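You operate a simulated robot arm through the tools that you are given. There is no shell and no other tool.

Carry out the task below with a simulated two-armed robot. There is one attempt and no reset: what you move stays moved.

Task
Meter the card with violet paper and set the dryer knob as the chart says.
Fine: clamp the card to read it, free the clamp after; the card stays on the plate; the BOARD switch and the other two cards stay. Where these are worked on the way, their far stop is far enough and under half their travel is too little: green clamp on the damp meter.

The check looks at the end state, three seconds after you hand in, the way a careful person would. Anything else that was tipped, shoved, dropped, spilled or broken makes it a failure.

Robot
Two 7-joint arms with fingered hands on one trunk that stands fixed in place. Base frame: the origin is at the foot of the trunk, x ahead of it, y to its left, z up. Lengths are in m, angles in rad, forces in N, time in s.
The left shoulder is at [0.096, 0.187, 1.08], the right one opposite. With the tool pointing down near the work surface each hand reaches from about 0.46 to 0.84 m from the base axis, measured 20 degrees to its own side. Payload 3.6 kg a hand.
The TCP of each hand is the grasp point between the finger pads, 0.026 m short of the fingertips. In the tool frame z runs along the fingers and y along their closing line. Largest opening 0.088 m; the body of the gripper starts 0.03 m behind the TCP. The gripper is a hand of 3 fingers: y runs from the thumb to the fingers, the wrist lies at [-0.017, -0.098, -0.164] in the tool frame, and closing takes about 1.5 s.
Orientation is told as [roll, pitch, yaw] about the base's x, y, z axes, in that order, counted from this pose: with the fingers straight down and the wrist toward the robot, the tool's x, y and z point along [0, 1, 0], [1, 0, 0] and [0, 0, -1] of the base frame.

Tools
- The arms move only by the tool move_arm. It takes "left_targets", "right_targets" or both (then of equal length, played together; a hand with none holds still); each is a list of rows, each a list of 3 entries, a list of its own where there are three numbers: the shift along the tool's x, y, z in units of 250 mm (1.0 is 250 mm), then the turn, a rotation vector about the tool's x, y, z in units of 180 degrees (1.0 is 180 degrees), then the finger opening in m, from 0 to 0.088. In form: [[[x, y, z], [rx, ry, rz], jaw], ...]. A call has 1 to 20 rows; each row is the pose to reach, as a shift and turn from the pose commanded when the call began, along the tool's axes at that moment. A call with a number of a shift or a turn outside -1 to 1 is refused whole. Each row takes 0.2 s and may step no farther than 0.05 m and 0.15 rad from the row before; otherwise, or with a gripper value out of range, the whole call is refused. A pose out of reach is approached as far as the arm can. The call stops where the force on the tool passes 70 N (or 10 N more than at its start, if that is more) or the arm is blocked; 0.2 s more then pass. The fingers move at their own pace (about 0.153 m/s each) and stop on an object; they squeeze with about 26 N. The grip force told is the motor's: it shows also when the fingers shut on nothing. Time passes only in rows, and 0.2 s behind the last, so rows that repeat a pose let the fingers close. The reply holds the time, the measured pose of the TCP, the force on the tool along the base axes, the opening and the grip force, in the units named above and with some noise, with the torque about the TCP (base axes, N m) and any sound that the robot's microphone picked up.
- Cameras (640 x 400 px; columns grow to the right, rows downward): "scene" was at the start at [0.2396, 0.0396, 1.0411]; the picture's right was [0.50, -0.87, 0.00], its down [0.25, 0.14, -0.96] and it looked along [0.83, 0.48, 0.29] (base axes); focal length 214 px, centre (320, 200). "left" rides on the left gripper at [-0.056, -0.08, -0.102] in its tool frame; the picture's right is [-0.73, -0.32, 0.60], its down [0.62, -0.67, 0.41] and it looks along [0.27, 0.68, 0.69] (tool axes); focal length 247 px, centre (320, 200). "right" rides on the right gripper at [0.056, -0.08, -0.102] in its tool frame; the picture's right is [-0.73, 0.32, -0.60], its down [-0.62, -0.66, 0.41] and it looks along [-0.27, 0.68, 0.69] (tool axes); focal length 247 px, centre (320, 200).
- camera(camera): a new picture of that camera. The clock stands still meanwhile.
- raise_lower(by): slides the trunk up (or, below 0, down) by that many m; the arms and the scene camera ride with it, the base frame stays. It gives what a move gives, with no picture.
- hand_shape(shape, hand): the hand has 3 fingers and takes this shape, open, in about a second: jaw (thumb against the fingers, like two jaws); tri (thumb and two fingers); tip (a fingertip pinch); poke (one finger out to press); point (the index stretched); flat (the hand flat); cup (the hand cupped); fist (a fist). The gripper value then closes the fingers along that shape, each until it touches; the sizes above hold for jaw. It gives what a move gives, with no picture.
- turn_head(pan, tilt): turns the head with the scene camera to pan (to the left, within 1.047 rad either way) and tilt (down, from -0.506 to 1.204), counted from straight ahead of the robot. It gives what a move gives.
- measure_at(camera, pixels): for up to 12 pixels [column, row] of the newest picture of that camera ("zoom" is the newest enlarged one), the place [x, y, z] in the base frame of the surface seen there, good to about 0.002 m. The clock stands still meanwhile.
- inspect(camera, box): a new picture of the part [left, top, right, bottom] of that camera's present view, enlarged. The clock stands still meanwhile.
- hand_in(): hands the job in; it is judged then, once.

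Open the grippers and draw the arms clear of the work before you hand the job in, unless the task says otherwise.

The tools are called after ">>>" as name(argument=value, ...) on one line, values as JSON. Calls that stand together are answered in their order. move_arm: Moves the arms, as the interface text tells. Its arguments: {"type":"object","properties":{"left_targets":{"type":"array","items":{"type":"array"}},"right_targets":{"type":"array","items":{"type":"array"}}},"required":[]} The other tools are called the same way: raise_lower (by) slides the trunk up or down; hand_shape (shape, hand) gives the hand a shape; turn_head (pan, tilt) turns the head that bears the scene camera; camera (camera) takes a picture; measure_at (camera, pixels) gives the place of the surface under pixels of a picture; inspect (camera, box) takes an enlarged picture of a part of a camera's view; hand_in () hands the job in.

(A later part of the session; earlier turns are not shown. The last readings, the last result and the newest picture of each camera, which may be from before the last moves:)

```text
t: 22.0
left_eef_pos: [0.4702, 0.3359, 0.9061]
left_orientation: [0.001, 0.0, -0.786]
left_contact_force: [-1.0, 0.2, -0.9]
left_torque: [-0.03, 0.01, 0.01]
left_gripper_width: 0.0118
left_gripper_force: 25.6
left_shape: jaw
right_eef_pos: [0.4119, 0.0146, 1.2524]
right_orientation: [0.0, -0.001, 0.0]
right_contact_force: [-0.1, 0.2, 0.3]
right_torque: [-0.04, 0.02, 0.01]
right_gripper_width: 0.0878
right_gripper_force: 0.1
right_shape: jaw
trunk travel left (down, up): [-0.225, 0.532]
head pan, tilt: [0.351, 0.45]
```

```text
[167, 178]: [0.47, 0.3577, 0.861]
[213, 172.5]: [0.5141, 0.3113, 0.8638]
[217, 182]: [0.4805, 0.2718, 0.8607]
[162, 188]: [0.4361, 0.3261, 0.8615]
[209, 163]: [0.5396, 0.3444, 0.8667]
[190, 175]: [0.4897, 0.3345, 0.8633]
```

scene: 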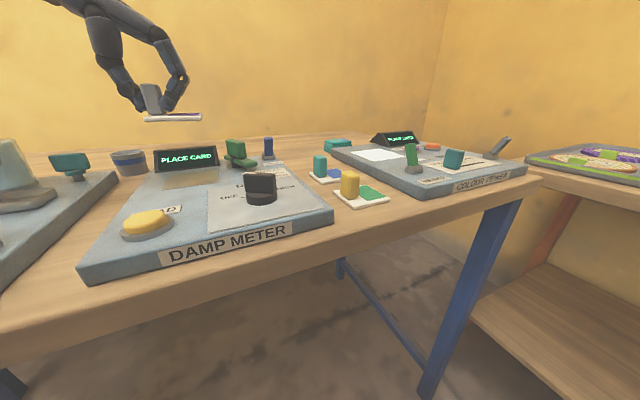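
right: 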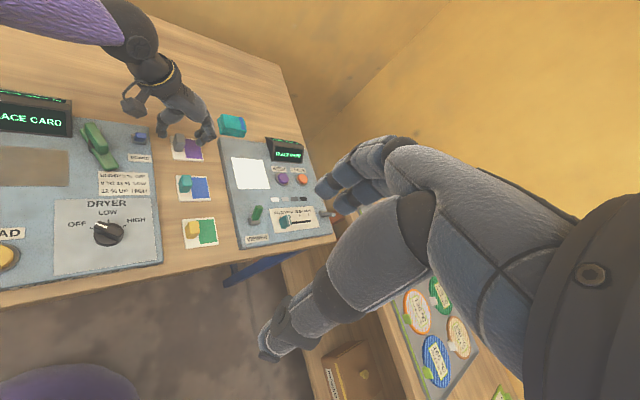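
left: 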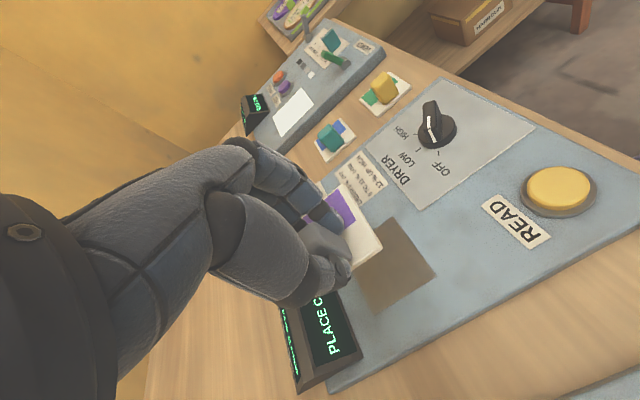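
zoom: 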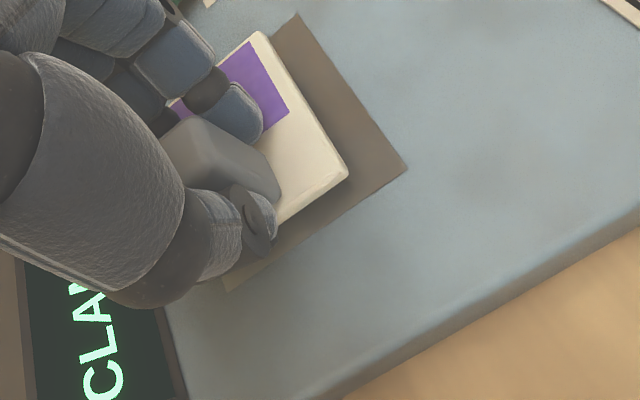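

Card front corners are at (r,u) ≈ (0.083, 0.547) and (0.139, 0.545), so it sits about 4 mm too far back. I correct by −4 mm in u, +2 mm in r, and set it down.

>>> move_arm(left_targets=[[[-0.016, 0.008, 0.0], [0, 0, 0], 0.0], [[-0.016, 0.008, 0.015], [0, 0, 0], 0.0], [[-0.016, 0.008, 0.024], [0, 0, 0], 0.0], [[-0.016, 0.008, 0.028], [0, 0, 0], 0.0], [[-0.016, 0.008, 0.028], [0, 0, 0], 0.0]])

>>> inspect(camera="scene", box=[100, 80, 280, 200])

```text
t: 23.2
left_eef_pos: [0.4682, 0.3321, 0.8995]
left_orientation: [0.0, 0.0, -0.786]
left_contact_force: [0.1, -0.1, -0.7]
left_torque: [0.01, 0.02, -0.02]
left_gripper_width: 0.0116
left_gripper_force: 25.8
left_shape: jaw
right_eef_pos: [0.4128, 0.0142, 1.2525]
right_orientation: [0.0, -0.001, 0.001]
right_contact_force: [-0.7, -0.8, 0.7]
right_torque: [0.01, -0.03, -0.03]
right_gripper_width: 0.0876
right_gripper_force: 0.1
right_shape: jaw
trunk travel left (down, up): [-0.225, 0.532]
head pan, tilt: [0.351, 0.45]
```

```text
3.33 times, centred on (190, 140) of scene
```

zoom: 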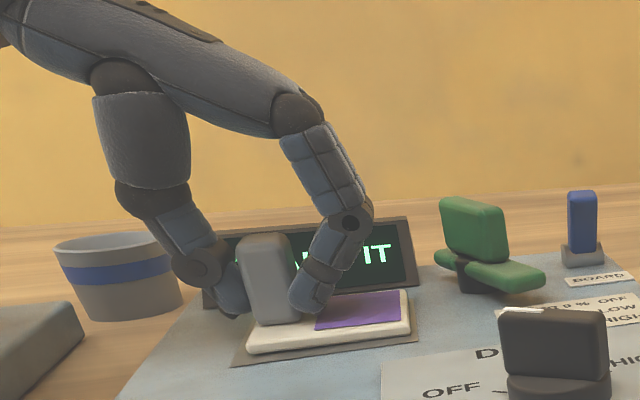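

The card is nearly down. I lower in tiny steps until a contact force appears.

>>> move_arm(left_targets=[[[0, 0, 0.005], [0, 0, 0], 0.0], [[0, 0, 0.009], [0, 0, 0], 0.0], [[0, 0, 0.009], [0, 0, 0], 0.0]])

>>> inspect(camera="scene", box=[100, 80, 280, 200])

```text
t: 24.0
left_eef_pos: [0.4691, 0.3312, 0.8982]
left_orientation: [0.001, -0.001, -0.786]
left_contact_force: [0.1, 0.7, 4.2]
left_torque: [0.01, 0.0, 0.0]
left_gripper_width: 0.0119
left_gripper_force: 26.2
left_shape: jaw
right_eef_pos: [0.4105, 0.015, 1.253]
right_orientation: [0.0, 0.0, -0.001]
right_contact_force: [-0.6, 0.3, 0.4]
right_torque: [0.01, 0.0, 0.0]
right_gripper_width: 0.0878
right_gripper_force: 0.1
right_shape: jaw
trunk travel left (down, up): [-0.225, 0.532]
head pan, tilt: [0.351, 0.45]
```

```text
3.33 times, centred on (190, 140) of scene
```

zoom: 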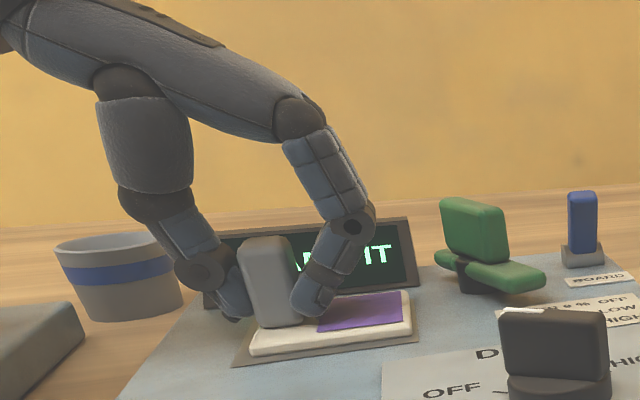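

Contact of 4 N: the card rests on the plate. I open the fingers and lift straight up.

>>> move_arm(left_targets=[[[0, 0, -0.002], [0, 0, 0], 0.015], [[0, 0, -0.002], [0, 0, 0], 0.025], [[0, 0, -0.002], [0, 0, 0], 0.04], [[0, 0, -0.002], [0, 0, 0], 0.05], [[0, 0, -0.002], [0, 0, 0], 0.05], [[0, 0, -0.002], [0, 0, 0], 0.05], [[0, 0, -0.06], [0, 0, 0], 0.05], [[0, 0, -0.16], [0, 0, 0], 0.05], [[0, 0, -0.3], [0, 0, 0], 0.05], [[0, 0, -0.44], [0, 0, 0], 0.05]])

>>> camera(camera="scene")

>>> inspect(camera="scene", box=[100, 80, 280, 200])

>>> camera(camera="left")

```text
t: 26.2
left_eef_pos: [0.4688, 0.3321, 1.0074]
left_orientation: [0.0, 0.002, -0.787]
left_contact_force: [0.5, -0.7, -0.1]
left_torque: [-0.01, 0.0, 0.01]
left_gripper_width: 0.0496
left_gripper_force: 0.0
left_shape: jaw
right_eef_pos: [0.4128, 0.0146, 1.2535]
right_orientation: [0.001, 0.001, 0.0]
right_contact_force: [-0.1, -0.1, -0.9]
right_torque: [0.0, -0.02, -0.01]
right_gripper_width: 0.0878
right_gripper_force: 0.1
right_shape: jaw
trunk travel left (down, up): [-0.225, 0.532]
head pan, tilt: [0.351, 0.45]
```

```text
taken
```

scene: 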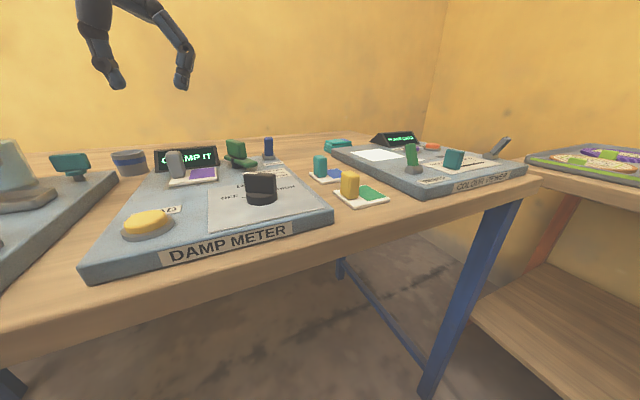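

```text
3.33 times, centred on (190, 140) of scene
```

zoom: 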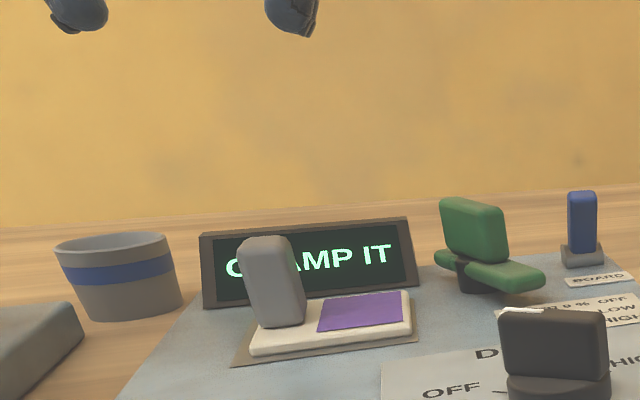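

```text
taken
```

left: 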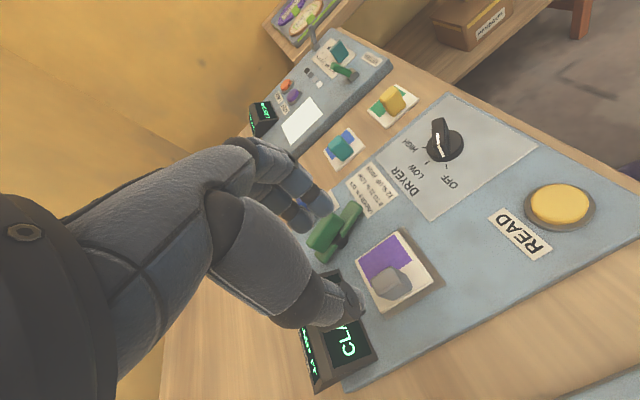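

The card rests on the plate and the display says "CLAMP IT". I measure the clamp's fin and bar closely from the left and scene cameras.

>>> inspect(camera="left", box=[280, 180, 380, 280])

>>> inspect(camera="scene", box=[215, 130, 275, 175])

>>> measure_at(camera="left", pixels=[[339, 213], [318, 238], [333, 220], [325, 230], [314, 243], [355, 206], [347, 216], [323, 258], [360, 204], [330, 241]])

```text
4.00 times, centred on (330, 230) of left
```

zoom: 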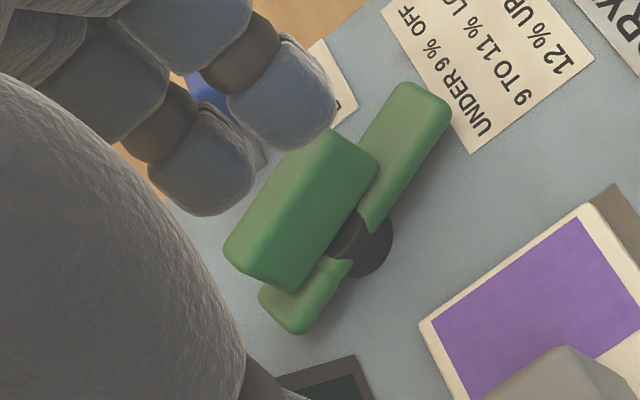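

```text
8.89 times, centred on (245, 152) of scene
```

zoom: 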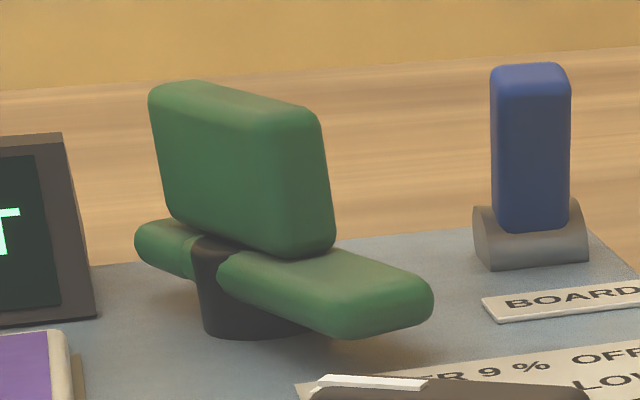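

```text
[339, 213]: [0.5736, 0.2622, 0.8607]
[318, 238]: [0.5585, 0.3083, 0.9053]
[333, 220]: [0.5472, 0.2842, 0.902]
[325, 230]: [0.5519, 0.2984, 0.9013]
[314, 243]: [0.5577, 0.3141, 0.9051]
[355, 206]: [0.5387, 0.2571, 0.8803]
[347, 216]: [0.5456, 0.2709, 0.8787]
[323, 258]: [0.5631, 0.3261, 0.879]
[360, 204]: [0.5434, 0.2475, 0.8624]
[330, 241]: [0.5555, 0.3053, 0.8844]
```

I take a few more measurements on the fin's top edge and the post's visible rim to fix the pivot.

>>> measure_at(camera="zoom", pixels=[[165, 92], [200, 95], [235, 103], [270, 112], [305, 120], [160, 130], [325, 200], [235, 300], [215, 300], [255, 320], [150, 235], [420, 300]])

>>> measure_at(camera="left", pixels=[[347, 240], [341, 247], [344.5, 241], [337, 243], [333, 200], [313, 240], [325, 248], [340, 222], [345, 236], [338, 247]])

```text
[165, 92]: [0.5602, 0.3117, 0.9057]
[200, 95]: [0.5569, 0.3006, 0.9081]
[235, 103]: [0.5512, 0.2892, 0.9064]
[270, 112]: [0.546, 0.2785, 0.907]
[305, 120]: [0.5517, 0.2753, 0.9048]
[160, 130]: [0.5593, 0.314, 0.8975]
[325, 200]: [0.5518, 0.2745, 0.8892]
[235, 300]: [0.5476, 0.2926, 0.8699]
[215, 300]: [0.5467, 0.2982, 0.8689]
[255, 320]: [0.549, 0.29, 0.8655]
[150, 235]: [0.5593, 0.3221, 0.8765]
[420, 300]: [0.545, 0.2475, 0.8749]
```

```text
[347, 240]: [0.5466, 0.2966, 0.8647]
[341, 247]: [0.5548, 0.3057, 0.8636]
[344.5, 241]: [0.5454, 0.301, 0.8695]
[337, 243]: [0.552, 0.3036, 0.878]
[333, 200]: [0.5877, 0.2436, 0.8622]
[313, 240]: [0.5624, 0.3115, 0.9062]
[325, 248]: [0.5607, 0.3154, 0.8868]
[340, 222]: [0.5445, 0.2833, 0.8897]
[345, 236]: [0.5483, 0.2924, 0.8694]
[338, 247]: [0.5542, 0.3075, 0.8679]
```

Pivot estimate: about (0.5555, 0.2955), fin 12 mm thick lying at 75°, top at 0.907. I move above it at yaw −15° (closing across the fin), well clear, to view it.

>>> move_arm(left_targets=[[[0.028, 0.07, 0], [0, 0, -0.0334], 0.05], [[0.057, 0.139, 0], [0, 0, -0.0667], 0.05], [[0.085, 0.209, 0], [0, 0, -0.1], 0.05], [[0.114, 0.278, 0], [0, 0, -0.1334], 0.05], [[0.142, 0.348, 0], [0, 0, -0.1667], 0.05], [[0.142, 0.348, 0], [0, 0, -0.1667], 0.05]])

>>> camera(camera="left")

```text
t: 27.6
left_eef_pos: [0.5544, 0.2964, 1.0088]
left_orientation: [-0.001, 0.001, -0.26]
left_contact_force: [0.5, -0.3, -0.6]
left_torque: [-0.05, 0.0, 0.01]
left_gripper_width: 0.0497
left_gripper_force: 0.0
left_shape: jaw
right_eef_pos: [0.4123, 0.0142, 1.2522]
right_orientation: [-0.001, 0.001, -0.001]
right_contact_force: [0.1, -0.8, -0.6]
right_torque: [0.04, -0.01, 0.02]
right_gripper_width: 0.0879
right_gripper_force: 0.1
right_shape: jaw
trunk travel left (down, up): [-0.225, 0.532]
head pan, tilt: [0.351, 0.45]
```

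```text
taken
```

left: 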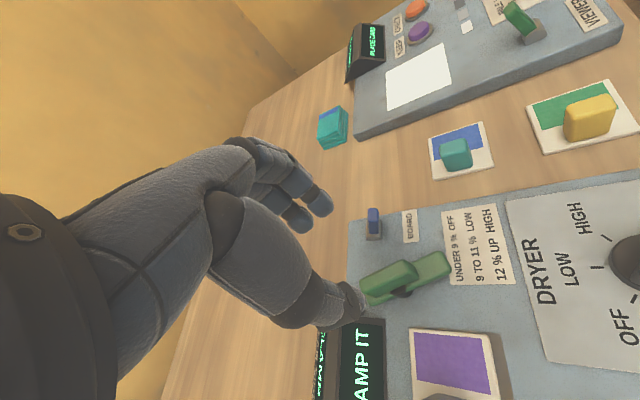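

The hand hovers above the clamp. I test in the air whether the left arm can turn from yaw −15° to −105° here.

>>> move_arm(left_targets=[[[0, 0, 0], [0, 0, 0.0417], 0.05], [[0, 0, 0], [0, 0, 0.0833], 0.05], [[0, 0, 0], [0, 0, 0.125], 0.05], [[0, 0, 0], [0, 0, 0.1667], 0.05], [[0, 0, 0], [0, 0, 0.2083], 0.05], [[0, 0, 0], [0, 0, 0.25], 0.05], [[0, 0, 0], [0, 0, 0.2917], 0.05], [[0, 0, 0], [0, 0, 0.3333], 0.05], [[0, 0, 0], [0, 0, 0.375], 0.05], [[0, 0, 0], [0, 0, 0.4167], 0.05], [[0, 0, 0], [0, 0, 0.4583], 0.05], [[0, 0, 0], [0, 0, 0.5], 0.05], [[0, 0, 0], [0, 0, 0.5], 0.05]])

>>> camera(camera="left")

>>> camera(camera="scene")

```text
t: 30.4
left_eef_pos: [0.5555, 0.2947, 1.008]
left_orientation: [0.0, 0.0, -1.834]
left_contact_force: [-0.3, 0.1, 0.4]
left_torque: [0.01, 0.0, -0.01]
left_gripper_width: 0.0493
left_gripper_force: 0.0
left_shape: jaw
right_eef_pos: [0.412, 0.0151, 1.2524]
right_orientation: [0.002, 0.0, -0.001]
right_contact_force: [-0.6, -0.4, 0.4]
right_torque: [0.0, 0.0, 0.0]
right_gripper_width: 0.0878
right_gripper_force: 0.0
right_shape: jaw
trunk travel left (down, up): [-0.225, 0.532]
head pan, tilt: [0.351, 0.45]
```

```text
taken
```

left: 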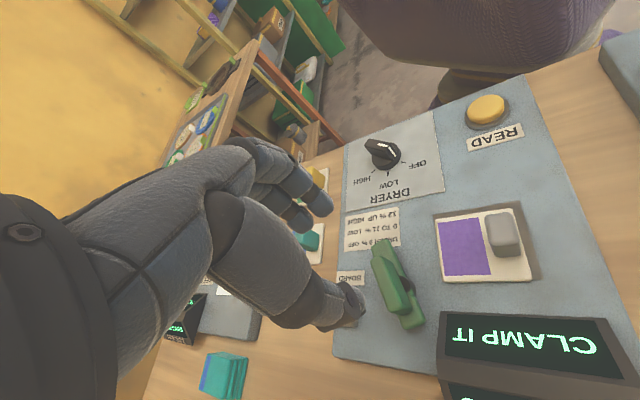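

```text
taken
```

scene: 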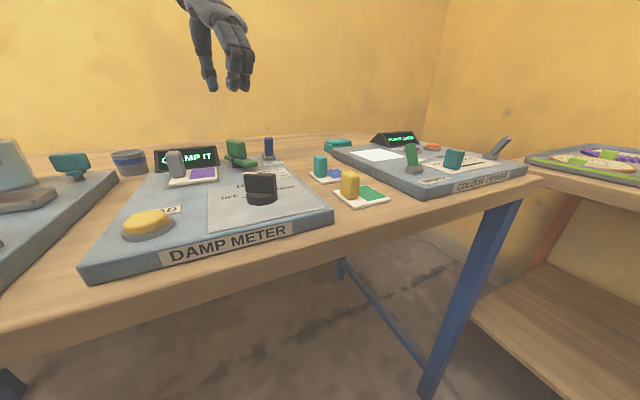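

The arm can reach yaw −105° there. Before gripping I check the display's height and right edge, since the thumb will pass near it.

>>> inspect(camera="scene", box=[145, 130, 265, 200])

>>> measure_at(camera="left", pixels=[[455, 316], [440, 372], [600, 324], [455, 380], [620, 375], [520, 320], [400, 262], [410, 300], [384, 250], [405, 285], [376, 242], [418, 325]])

>>> measure_at(camera="scene", pixels=[[157, 151.5], [214, 148], [217, 164], [185, 150]])

```text
5.33 times, centred on (205, 165) of scene
```

zoom: 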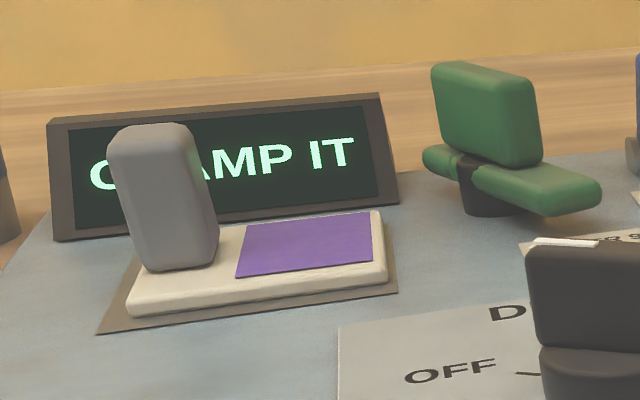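

```text
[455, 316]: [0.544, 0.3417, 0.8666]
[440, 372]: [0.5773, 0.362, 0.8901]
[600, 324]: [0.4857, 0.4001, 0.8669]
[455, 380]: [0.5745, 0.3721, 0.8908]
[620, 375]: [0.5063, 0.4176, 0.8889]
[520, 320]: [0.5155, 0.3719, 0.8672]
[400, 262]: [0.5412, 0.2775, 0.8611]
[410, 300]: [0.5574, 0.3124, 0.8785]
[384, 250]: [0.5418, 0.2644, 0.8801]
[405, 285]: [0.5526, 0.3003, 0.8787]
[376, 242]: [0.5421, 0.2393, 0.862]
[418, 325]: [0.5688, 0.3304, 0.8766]
```

```text
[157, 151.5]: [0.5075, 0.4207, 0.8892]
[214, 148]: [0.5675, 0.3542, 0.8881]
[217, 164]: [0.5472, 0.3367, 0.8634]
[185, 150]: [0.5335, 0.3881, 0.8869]
```

The display's top is only at z 0.891, so the thumb clears it while gripping the fin. I turn back to yaw −17° above the fin.

>>> move_arm(left_targets=[[[0, 0, 0], [0, 0, -0.0408], 0.05], [[0, 0, 0], [0, 0, -0.0815], 0.05], [[0, 0, 0], [0, 0, -0.1223], 0.05], [[0, 0, 0], [0, 0, -0.163], 0.05], [[0, 0, 0], [0, 0, -0.2038], 0.05], [[0, 0, 0], [0, 0, -0.2445], 0.05], [[0, 0, 0], [0, 0, -0.2853], 0.05], [[0, 0, 0], [0, 0, -0.326], 0.05], [[0, 0, 0], [0, 0, -0.3668], 0.05], [[0, 0, 0], [0, 0, -0.4075], 0.05], [[0, 0, 0], [0, 0, -0.4483], 0.05], [[0, 0, 0], [0, 0, -0.489], 0.05], [[0, 0, 0], [0, 0, -0.489], 0.045]])

>>> inspect(camera="left", box=[320, 220, 470, 330])

>>> measure_at(camera="left", pixels=[[372, 282], [387, 274], [402, 268], [411, 263], [365, 287]])

```text
t: 33.2
left_eef_pos: [0.5558, 0.296, 1.0072]
left_orientation: [0.001, -0.001, -0.296]
left_contact_force: [0.3, 0.0, 0.4]
left_torque: [0.01, 0.0, 0.0]
left_gripper_width: 0.0454
left_gripper_force: 0.0
left_shape: jaw
right_eef_pos: [0.4122, 0.0152, 1.2529]
right_orientation: [0.0, 0.0, -0.001]
right_contact_force: [-0.6, -0.4, 0.8]
right_torque: [0.01, 0.0, -0.01]
right_gripper_width: 0.0876
right_gripper_force: 0.1
right_shape: jaw
trunk travel left (down, up): [-0.225, 0.532]
head pan, tilt: [0.351, 0.45]
```

```text
3.64 times, centred on (395, 275) of left
```

zoom: 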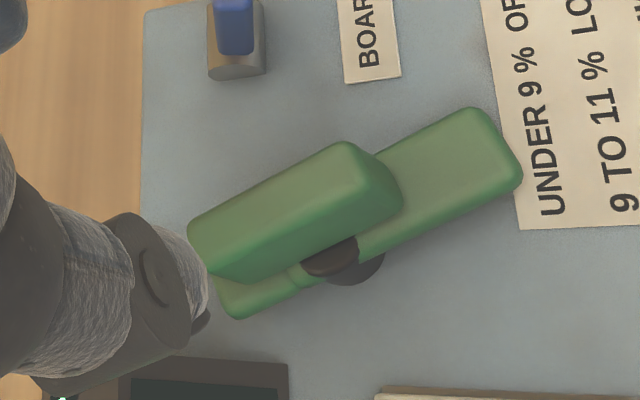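

```text
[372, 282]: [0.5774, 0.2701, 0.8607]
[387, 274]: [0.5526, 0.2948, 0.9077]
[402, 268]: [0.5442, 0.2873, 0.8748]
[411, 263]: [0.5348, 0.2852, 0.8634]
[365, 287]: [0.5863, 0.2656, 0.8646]
```

I measure the fin's top face in this enlarged picture.

>>> measure_at(camera="zoom", pixels=[[205, 232], [245, 210], [285, 190], [330, 165], [350, 165], [365, 185], [235, 262], [290, 222], [240, 305], [490, 170], [350, 265], [320, 155]])

```text
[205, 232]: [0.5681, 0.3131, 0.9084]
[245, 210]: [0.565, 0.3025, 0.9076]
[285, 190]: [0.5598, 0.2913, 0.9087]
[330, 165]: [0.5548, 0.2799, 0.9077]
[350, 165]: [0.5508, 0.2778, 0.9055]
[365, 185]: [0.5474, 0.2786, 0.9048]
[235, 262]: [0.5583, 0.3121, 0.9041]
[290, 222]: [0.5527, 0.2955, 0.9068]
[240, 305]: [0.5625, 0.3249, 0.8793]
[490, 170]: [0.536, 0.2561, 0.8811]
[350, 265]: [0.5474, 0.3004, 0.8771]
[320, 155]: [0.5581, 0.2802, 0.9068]
```

Fin centre is (0.557, 0.2955) at about 70°, right under the hand. I narrow the opening to 35 mm and lower to z ≈ 0.911, keeping the tips above the bar (0.880).

>>> move_arm(left_targets=[[[0, 0, 0.1], [0, 0, 0.008], 0.035], [[0, 0.004, 0.2], [0, 0, 0.016], 0.035], [[0, 0.004, 0.3], [0, 0, 0.016], 0.035], [[0, 0.004, 0.385], [0, 0, 0.016], 0.035], [[0, 0.004, 0.385], [0, 0, 0.016], 0.035]])

>>> inspect(camera="scene", box=[180, 60, 300, 180])

>>> camera(camera="left")

```text
t: 34.4
left_eef_pos: [0.556, 0.2959, 0.911]
left_orientation: [-0.002, -0.002, -0.346]
left_contact_force: [0.0, -0.3, -0.7]
left_torque: [-0.03, 0.01, 0.01]
left_gripper_width: 0.0354
left_gripper_force: 0.1
left_shape: jaw
right_eef_pos: [0.4131, 0.015, 1.2524]
right_orientation: [0.0, 0.0, -0.001]
right_contact_force: [-1.3, -0.3, 0.0]
right_torque: [0.0, -0.01, 0.0]
right_gripper_width: 0.0875
right_gripper_force: 0.0
right_shape: jaw
trunk travel left (down, up): [-0.225, 0.532]
head pan, tilt: [0.351, 0.45]
```

```text
3.33 times, centred on (240, 120) of scene
```

zoom: 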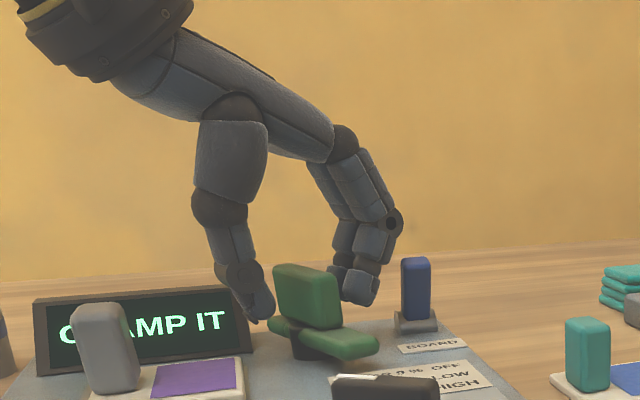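

```text
taken
```

left: 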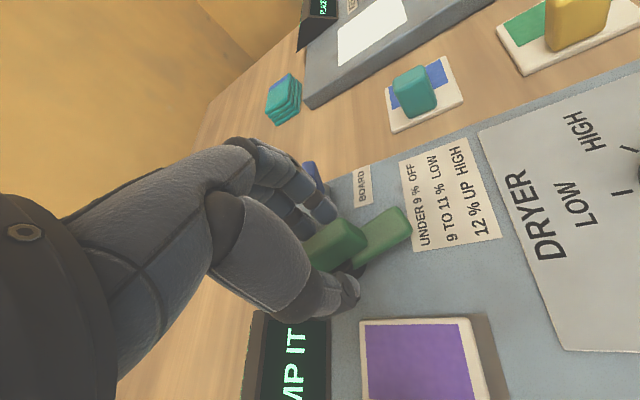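

The fin is between thumb and fingers, with the BOARD switch clear. I close the grip on the fin.

>>> move_arm(left_targets=[[[0, 0, 0], [0, 0, 0], 0.025], [[0, 0, 0], [0, 0, 0], 0.015], [[0, 0, 0], [0, 0, 0], 0.008], [[0, 0, 0], [0, 0, 0], 0.0], [[0, 0, 0], [0, 0, 0], 0.0], [[0, 0, 0], [0, 0, 0], 0.0], [[0, 0, 0], [0, 0, 0], 0.0]])

>>> inspect(camera="scene", box=[180, 60, 300, 180])

```text
t: 36.0
left_eef_pos: [0.5568, 0.2947, 0.9123]
left_orientation: [0.0, 0.0, -0.347]
left_contact_force: [1.4, -2.3, -1.0]
left_torque: [-0.01, -0.07, -0.11]
left_gripper_width: 0.009
left_gripper_force: 26.1
left_shape: jaw
right_eef_pos: [0.4131, 0.014, 1.2517]
right_orientation: [0.0, 0.0, -0.001]
right_contact_force: [0.2, -0.4, -0.3]
right_torque: [0.01, -0.01, 0.0]
right_gripper_width: 0.0878
right_gripper_force: 0.0
right_shape: jaw
trunk travel left (down, up): [-0.225, 0.532]
head pan, tilt: [0.351, 0.45]
```

```text
3.33 times, centred on (240, 120) of scene
```

zoom: 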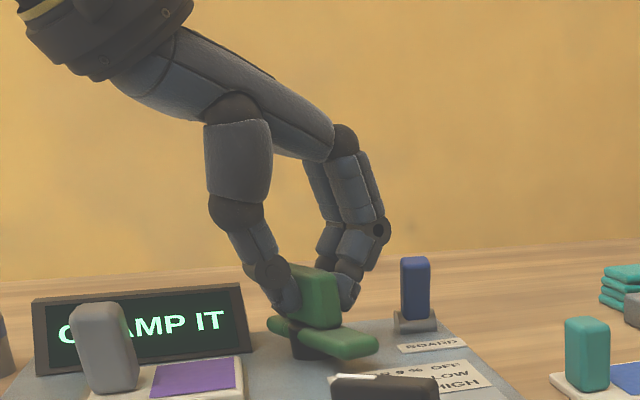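

The fin is gripped with low side forces. I turn clockwise (seen from above) by about 22° first and watch the torque.

>>> move_arm(left_targets=[[[0, 0, 0], [0, 0, 0.03], 0.0], [[0, 0, 0], [0, 0, 0.06], 0.0], [[0, 0, 0], [0, 0, 0.09], 0.0], [[0, 0, 0], [0, 0, 0.12], 0.0]])

>>> inspect(camera="scene", box=[180, 60, 300, 180])

```text
t: 37.0
left_eef_pos: [0.5563, 0.2955, 0.9117]
left_orientation: [0.001, -0.001, -0.724]
left_contact_force: [2.3, 5.8, 4.2]
left_torque: [0.09, -0.06, 0.02]
left_gripper_width: 0.0084
left_gripper_force: 26.1
left_shape: jaw
right_eef_pos: [0.4121, 0.0146, 1.2527]
right_orientation: [0.0, -0.001, 0.0]
right_contact_force: [-0.7, 0.2, -0.6]
right_torque: [-0.01, -0.03, 0.01]
right_gripper_width: 0.0876
right_gripper_force: 0.0
right_shape: jaw
trunk travel left (down, up): [-0.225, 0.532]
head pan, tilt: [0.351, 0.45]
```

```text
3.33 times, centred on (240, 120) of scene
```

zoom: 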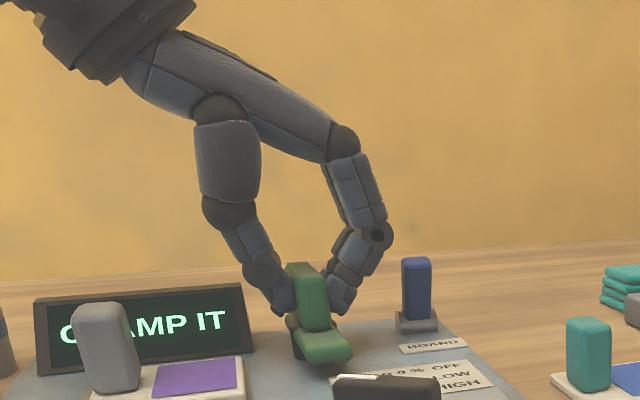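

The bar follows freely. I continue the turn by another 36° and check.

>>> move_arm(left_targets=[[[0, 0, 0], [0, 0, 0.04], 0.0], [[0, 0, 0], [0, 0, 0.08], 0.0], [[0, 0, 0], [0, 0, 0.12], 0.0], [[0, 0, 0], [0, 0, 0.16], 0.0], [[0, 0, 0], [0, 0, 0.2], 0.0]])

>>> inspect(camera="scene", box=[150, 80, 270, 200])

```text
t: 38.2
left_eef_pos: [0.5567, 0.2956, 0.912]
left_orientation: [0.003, -0.001, -1.354]
left_contact_force: [1.9, 7.1, 6.3]
left_torque: [0.14, -0.05, -0.02]
left_gripper_width: 0.0085
left_gripper_force: 26.1
left_shape: jaw
right_eef_pos: [0.4115, 0.0144, 1.2517]
right_orientation: [0.0, -0.001, 0.001]
right_contact_force: [0.2, -0.7, 0.4]
right_torque: [-0.01, -0.02, 0.0]
right_gripper_width: 0.0876
right_gripper_force: 0.2
right_shape: jaw
trunk travel left (down, up): [-0.225, 0.532]
head pan, tilt: [0.351, 0.45]
```

```text
3.33 times, centred on (210, 140) of scene
```

zoom: 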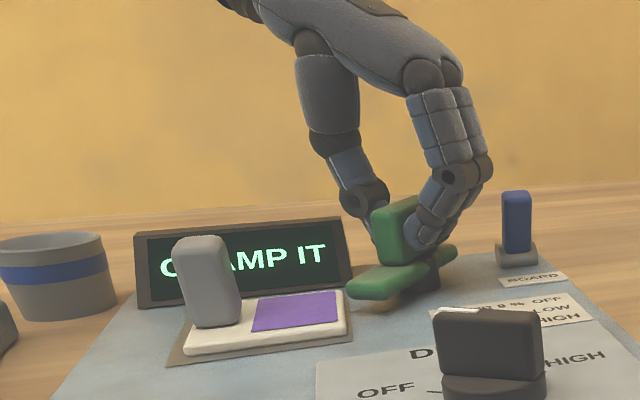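

The bar's tip has come near the card's right edge. I keep turning in smaller stages toward the far stop.

>>> move_arm(left_targets=[[[0, 0, 0], [0, 0, 0.04], 0.0], [[0, 0, 0], [0, 0, 0.08], 0.0], [[0, 0, 0], [0, 0, 0.12], 0.0]])

>>> inspect(camera="scene", box=[150, 80, 270, 200])

```text
t: 39.0
left_eef_pos: [0.5559, 0.2955, 0.9111]
left_orientation: [0.001, 0.002, -1.732]
left_contact_force: [3.2, 11.3, 6.2]
left_torque: [0.22, -0.06, 0.01]
left_gripper_width: 0.0085
left_gripper_force: 26.6
left_shape: jaw
right_eef_pos: [0.413, 0.0161, 1.2525]
right_orientation: [0.0, 0.001, -0.001]
right_contact_force: [0.2, -0.2, -0.7]
right_torque: [0.0, -0.01, 0.01]
right_gripper_width: 0.0878
right_gripper_force: 0.1
right_shape: jaw
trunk travel left (down, up): [-0.225, 0.532]
head pan, tilt: [0.351, 0.45]
```

```text
3.33 times, centred on (210, 140) of scene
```

zoom: 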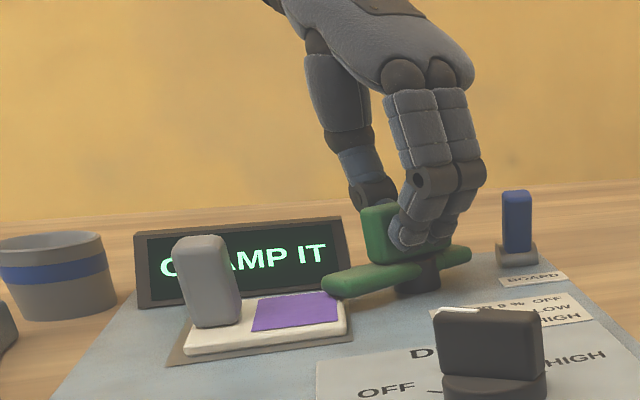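

Still "CLAMP IT" at about 79° of turn. I keep going in small steps.

>>> move_arm(left_targets=[[[0, 0, 0], [0, 0, 0.03], 0.0], [[0, 0, 0], [0, 0, 0.06], 0.0], [[0, 0, 0], [0, 0, 0.09], 0.0]])

>>> inspect(camera="scene", box=[150, 80, 270, 200])

```text
t: 39.8
left_eef_pos: [0.5559, 0.2949, 0.9106]
left_orientation: [0.0, 0.0, -2.013]
left_contact_force: [2.8, 10.5, 7.4]
left_torque: [0.26, -0.06, 0.09]
left_gripper_width: 0.0086
left_gripper_force: 26.1
left_shape: jaw
right_eef_pos: [0.4118, 0.0165, 1.2514]
right_orientation: [-0.001, 0.0, 0.0]
right_contact_force: [0.0, 0.0, -0.1]
right_torque: [-0.02, 0.03, 0.01]
right_gripper_width: 0.0877
right_gripper_force: 0.1
right_shape: jaw
trunk travel left (down, up): [-0.225, 0.532]
head pan, tilt: [0.351, 0.45]
```

```text
3.33 times, centred on (210, 140) of scene
```

zoom: 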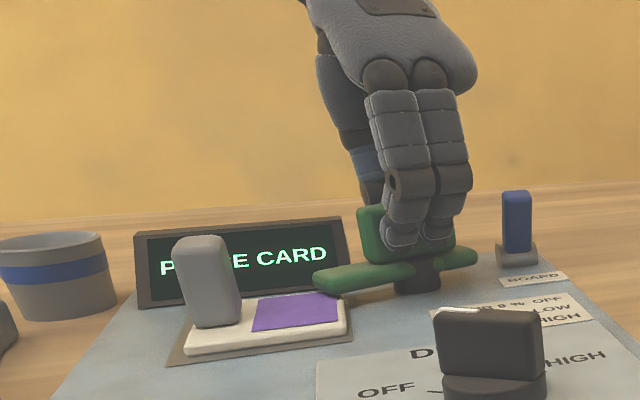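

The display switched to "PLACE CARD". I look closely at the card and bar tip to see whether something moved.

>>> inspect(camera="scene", box=[150, 135, 240, 195])

>>> measure_at(camera="zoom", pixels=[[130, 295], [330, 265], [130, 380], [340, 330], [320, 225], [220, 260], [390, 275], [290, 225], [60, 340], [450, 200]])

>>> camera(camera="left")

>>> camera(camera="right")

```text
6.67 times, centred on (195, 165) of scene
```

zoom: 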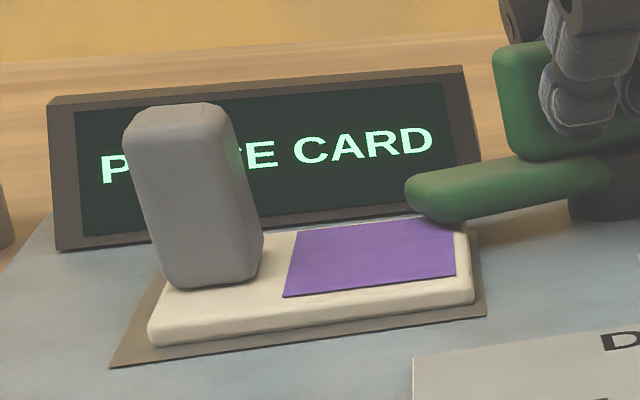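

```text
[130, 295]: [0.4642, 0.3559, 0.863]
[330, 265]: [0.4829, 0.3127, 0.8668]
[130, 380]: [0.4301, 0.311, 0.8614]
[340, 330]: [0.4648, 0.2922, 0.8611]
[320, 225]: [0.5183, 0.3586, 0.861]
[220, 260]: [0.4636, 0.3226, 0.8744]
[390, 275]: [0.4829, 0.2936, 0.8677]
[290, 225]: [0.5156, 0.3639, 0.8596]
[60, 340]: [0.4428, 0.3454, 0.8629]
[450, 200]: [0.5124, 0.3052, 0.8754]
```

```text
taken
```

left: 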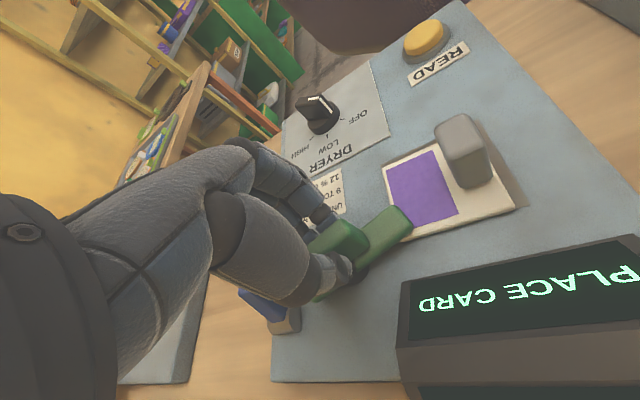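

```text
taken
```

right: 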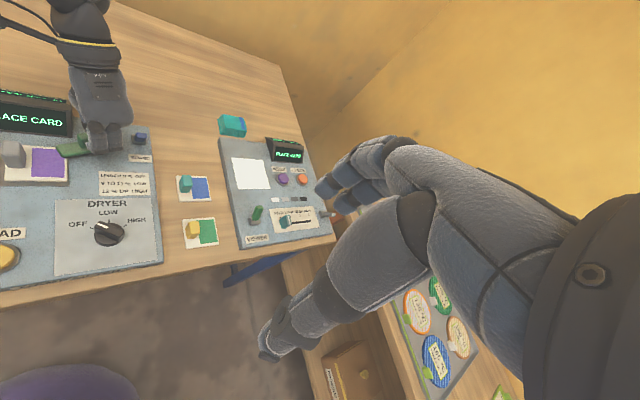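

The card has not moved (corners at the same pixels as before), so the text changed with the clamp's angle. The far stop isn't reached yet; I keep turning in small steps.

>>> move_arm(left_targets=[[[0, 0, 0], [0, 0, 0.03], 0.0], [[0, 0, 0], [0, 0, 0.06], 0.0], [[0, 0, 0], [0, 0, 0.09], 0.0]])

>>> inspect(camera="scene", box=[150, 80, 270, 200])

```text
t: 40.6
left_eef_pos: [0.5565, 0.2943, 0.9119]
left_orientation: [0.002, -0.002, -2.298]
left_contact_force: [6.0, 1.4, 8.1]
left_torque: [0.09, -0.16, 0.34]
left_gripper_width: 0.009
left_gripper_force: 26.0
left_shape: jaw
right_eef_pos: [0.4131, 0.0151, 1.2535]
right_orientation: [0.001, 0.0, 0.0]
right_contact_force: [-0.3, -0.7, 0.0]
right_torque: [-0.01, 0.02, -0.03]
right_gripper_width: 0.0878
right_gripper_force: 0.0
right_shape: jaw
trunk travel left (down, up): [-0.225, 0.532]
head pan, tilt: [0.351, 0.45]
```

```text
3.33 times, centred on (210, 140) of scene
```

zoom: 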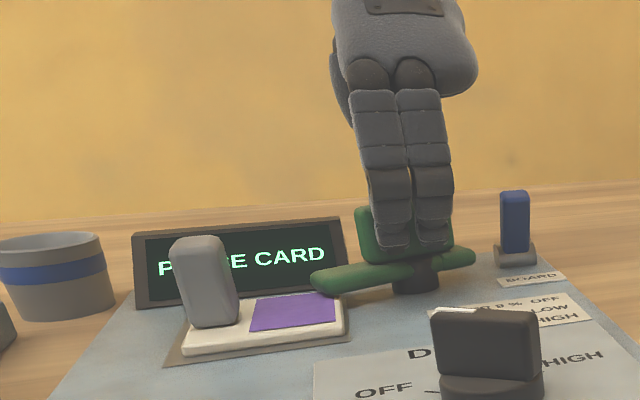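

Torque rose to 0.34 N·m while the bar stopped turning: the clamp is at its far stop. I open the fingers and lift off.

>>> move_arm(left_targets=[[[0, 0, 0], [0, 0, 0], 0.012], [[0, 0, 0], [0, 0, 0], 0.02], [[0, 0, 0], [0, 0, 0], 0.03], [[0, 0, 0], [0, 0, 0], 0.036], [[0, 0, 0], [0, 0, 0], 0.036], [[0, 0, 0], [0, 0, 0], 0.036], [[0, 0, -0.06], [0, 0, 0], 0.036], [[0, 0, -0.16], [0, 0, 0], 0.036], [[0, 0, -0.3], [0, 0, 0], 0.036], [[0, 0, -0.44], [0, 0, 0], 0.04]])

>>> inspect(camera="scene", box=[150, 130, 270, 200])

>>> camera(camera="left")

```text
t: 42.8
left_eef_pos: [0.5575, 0.2941, 1.022]
left_orientation: [0.001, 0.0, -2.294]
left_contact_force: [0.1, -0.7, -0.1]
left_torque: [0.01, 0.0, 0.01]
left_gripper_width: 0.0394
left_gripper_force: 0.0
left_shape: jaw
right_eef_pos: [0.412, 0.0145, 1.2522]
right_orientation: [0.001, 0.001, -0.001]
right_contact_force: [0.1, 0.3, 0.1]
right_torque: [-0.02, -0.01, 0.01]
right_gripper_width: 0.0878
right_gripper_force: 0.0
right_shape: jaw
trunk travel left (down, up): [-0.225, 0.532]
head pan, tilt: [0.351, 0.45]
```

```text
5.33 times, centred on (210, 165) of scene
```

zoom: 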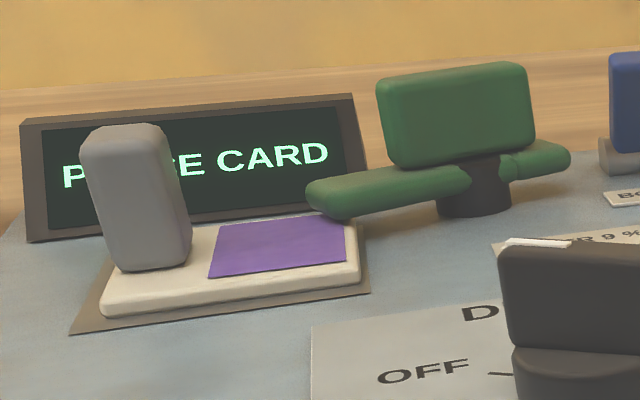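

```text
taken
```

left: 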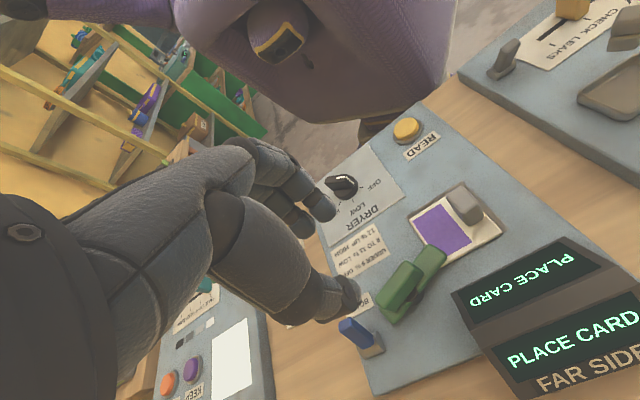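

The clamp is fully over the card's edge. Next is READ, at about (0.361, 0.245); I go above it with closed fingers, turning to yaw −90° to keep the wrist within reach.

>>> move_arm(left_targets=[[[-0.077, 0.111, 0.0], [0, 0, -0.0383], 0.02], [[-0.153, 0.222, 0.03], [0, 0, -0.0767], 0.0], [[-0.23, 0.333, 0.08], [0, 0, -0.115], 0.0], [[-0.307, 0.445, 0.14], [0, 0, -0.1533], 0.0], [[-0.383, 0.556, 0.2], [0, 0, -0.1917], 0.0], [[-0.46, 0.667, 0.25], [0, 0, -0.23], 0.0], [[-0.46, 0.667, 0.25], [0, 0, -0.23], 0.0], [[-0.46, 0.667, 0.25], [0, 0, -0.23], 0.0]])

>>> camera(camera="scene")

>>> camera(camera="left")

```text
t: 44.6
left_eef_pos: [0.3594, 0.2464, 0.9578]
left_orientation: [0.001, -0.001, -1.57]
left_contact_force: [-0.5, 0.7, 0.5]
left_torque: [-0.01, -0.01, 0.0]
left_gripper_width: 0.0
left_gripper_force: 26.2
left_shape: jaw
right_eef_pos: [0.4113, 0.0151, 1.2531]
right_orientation: [0.0, -0.001, -0.001]
right_contact_force: [-0.1, 0.0, 0.4]
right_torque: [-0.01, -0.02, -0.04]
right_gripper_width: 0.0878
right_gripper_force: 0.1
right_shape: jaw
trunk travel left (down, up): [-0.225, 0.532]
head pan, tilt: [0.351, 0.45]
```

```text
taken
```

scene: 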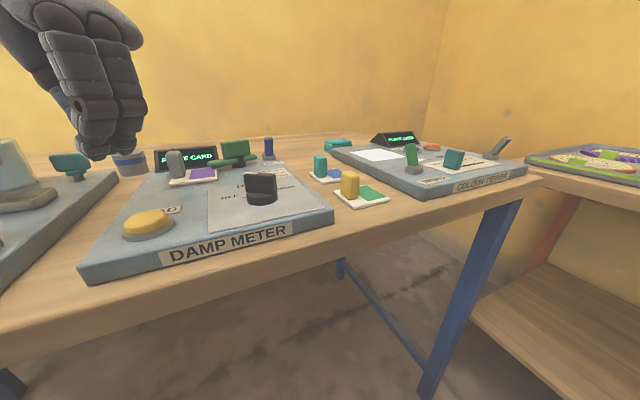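

```text
taken
```

left: 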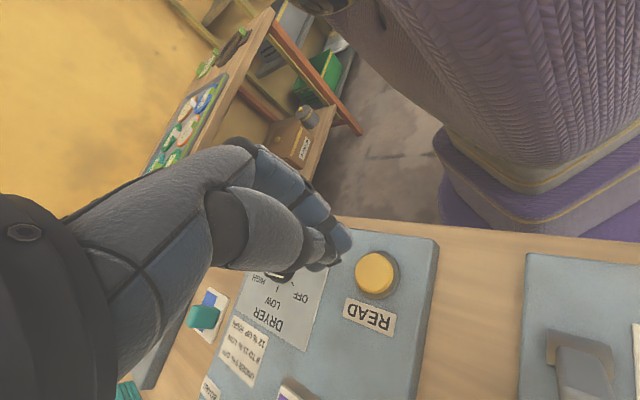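

The hand is at the READ button's position, z 0.958. I measure the button in this view to check alignment.

>>> measure_at(camera="left", pixels=[[375, 272], [358, 270], [391, 272], [374, 255], [374, 290], [335, 262], [340, 240]])

>>> measure_at(camera="scene", pixels=[[147, 222], [127, 225], [168, 219], [147, 212], [147, 234]])

```text
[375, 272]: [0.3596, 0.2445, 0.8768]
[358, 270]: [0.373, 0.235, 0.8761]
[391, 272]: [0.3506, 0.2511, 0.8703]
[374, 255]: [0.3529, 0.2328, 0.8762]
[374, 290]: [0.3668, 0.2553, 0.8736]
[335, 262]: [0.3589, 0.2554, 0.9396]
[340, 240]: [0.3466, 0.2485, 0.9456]
```

```text
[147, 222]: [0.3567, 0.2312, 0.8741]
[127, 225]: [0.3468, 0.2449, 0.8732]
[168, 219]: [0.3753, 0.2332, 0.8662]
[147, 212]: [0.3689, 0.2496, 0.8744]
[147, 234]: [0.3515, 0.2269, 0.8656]
```

Button centre is at (0.361, 0.243), top 0.877, under the fingertips. I press down in small steps to about z 0.897.

>>> move_arm(left_targets=[[[0, 0.008, 0.1], [0, 0, 0], 0.0], [[0, 0.012, 0.19], [0, 0, 0], 0.0], [[0, 0.012, 0.205], [0, 0, 0], 0.0], [[0, 0.012, 0.22], [0, 0, 0], 0.0], [[0, 0.012, 0.235], [0, 0, 0], 0.0], [[0, 0.012, 0.245], [0, 0, 0], 0.0]])

>>> camera(camera="scene")

>>> camera(camera="left")

```text
t: 46.0
left_eef_pos: [0.3601, 0.2431, 0.8978]
left_orientation: [0.0, 0.0, -1.572]
left_contact_force: [0.2, -1.3, 3.6]
left_torque: [-0.01, 0.01, 0.02]
left_gripper_width: 0.0002
left_gripper_force: 26.5
left_shape: jaw
right_eef_pos: [0.4127, 0.0142, 1.2522]
right_orientation: [0.0, 0.0, 0.0]
right_contact_force: [0.3, -1.1, -0.3]
right_torque: [0.01, -0.01, 0.03]
right_gripper_width: 0.0875
right_gripper_force: 0.0
right_shape: jaw
trunk travel left (down, up): [-0.225, 0.532]
head pan, tilt: [0.351, 0.45]
heard: click
```

```text
taken
```

scene: 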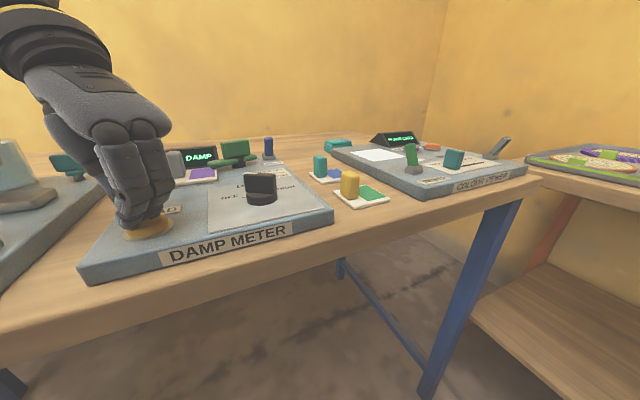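

```text
taken
```

left: 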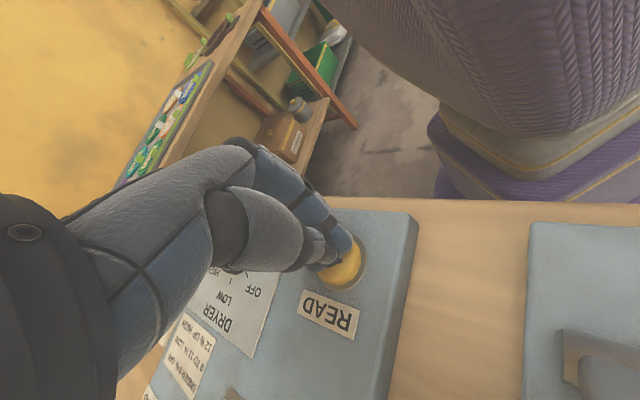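

A click was heard and the display now begins with "DAMP". I raise the hand straight up so the display can be read.

>>> move_arm(left_targets=[[[0, 0, -0.08], [0, 0, 0], 0.0], [[0, 0, -0.2], [0, 0, 0], 0.0], [[0, 0, -0.36], [0, 0, 0], 0.0], [[0, 0, -0.52], [0, 0, 0], 0.0]])

>>> camera(camera="scene")

>>> inspect(camera="scene", box=[145, 135, 235, 195])

```text
t: 47.0
left_eef_pos: [0.3613, 0.243, 1.0286]
left_orientation: [0.002, 0.0, -1.57]
left_contact_force: [-0.3, -0.1, -0.1]
left_torque: [-0.02, 0.0, 0.0]
left_gripper_width: 0.0002
left_gripper_force: 26.1
left_shape: jaw
right_eef_pos: [0.4128, 0.0125, 1.2522]
right_orientation: [0.001, -0.002, 0.0]
right_contact_force: [0.6, 0.1, 0.1]
right_torque: [0.03, -0.02, 0.0]
right_gripper_width: 0.0877
right_gripper_force: 0.1
right_shape: jaw
trunk travel left (down, up): [-0.225, 0.532]
head pan, tilt: [0.351, 0.45]
```

```text
taken
```

scene: 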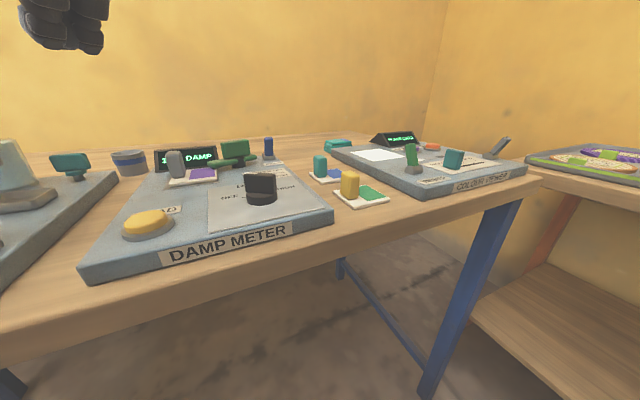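

```text
6.67 times, centred on (190, 165) of scene
```

zoom: 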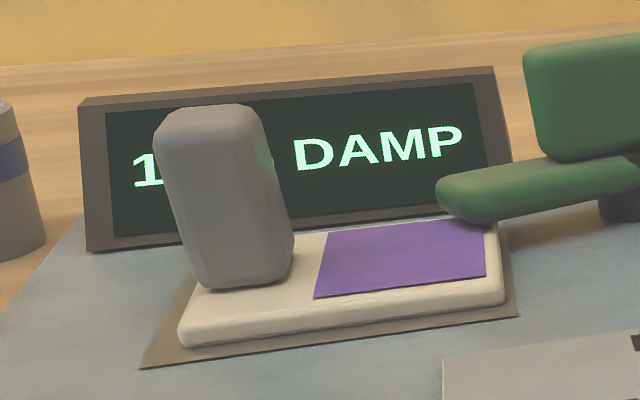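

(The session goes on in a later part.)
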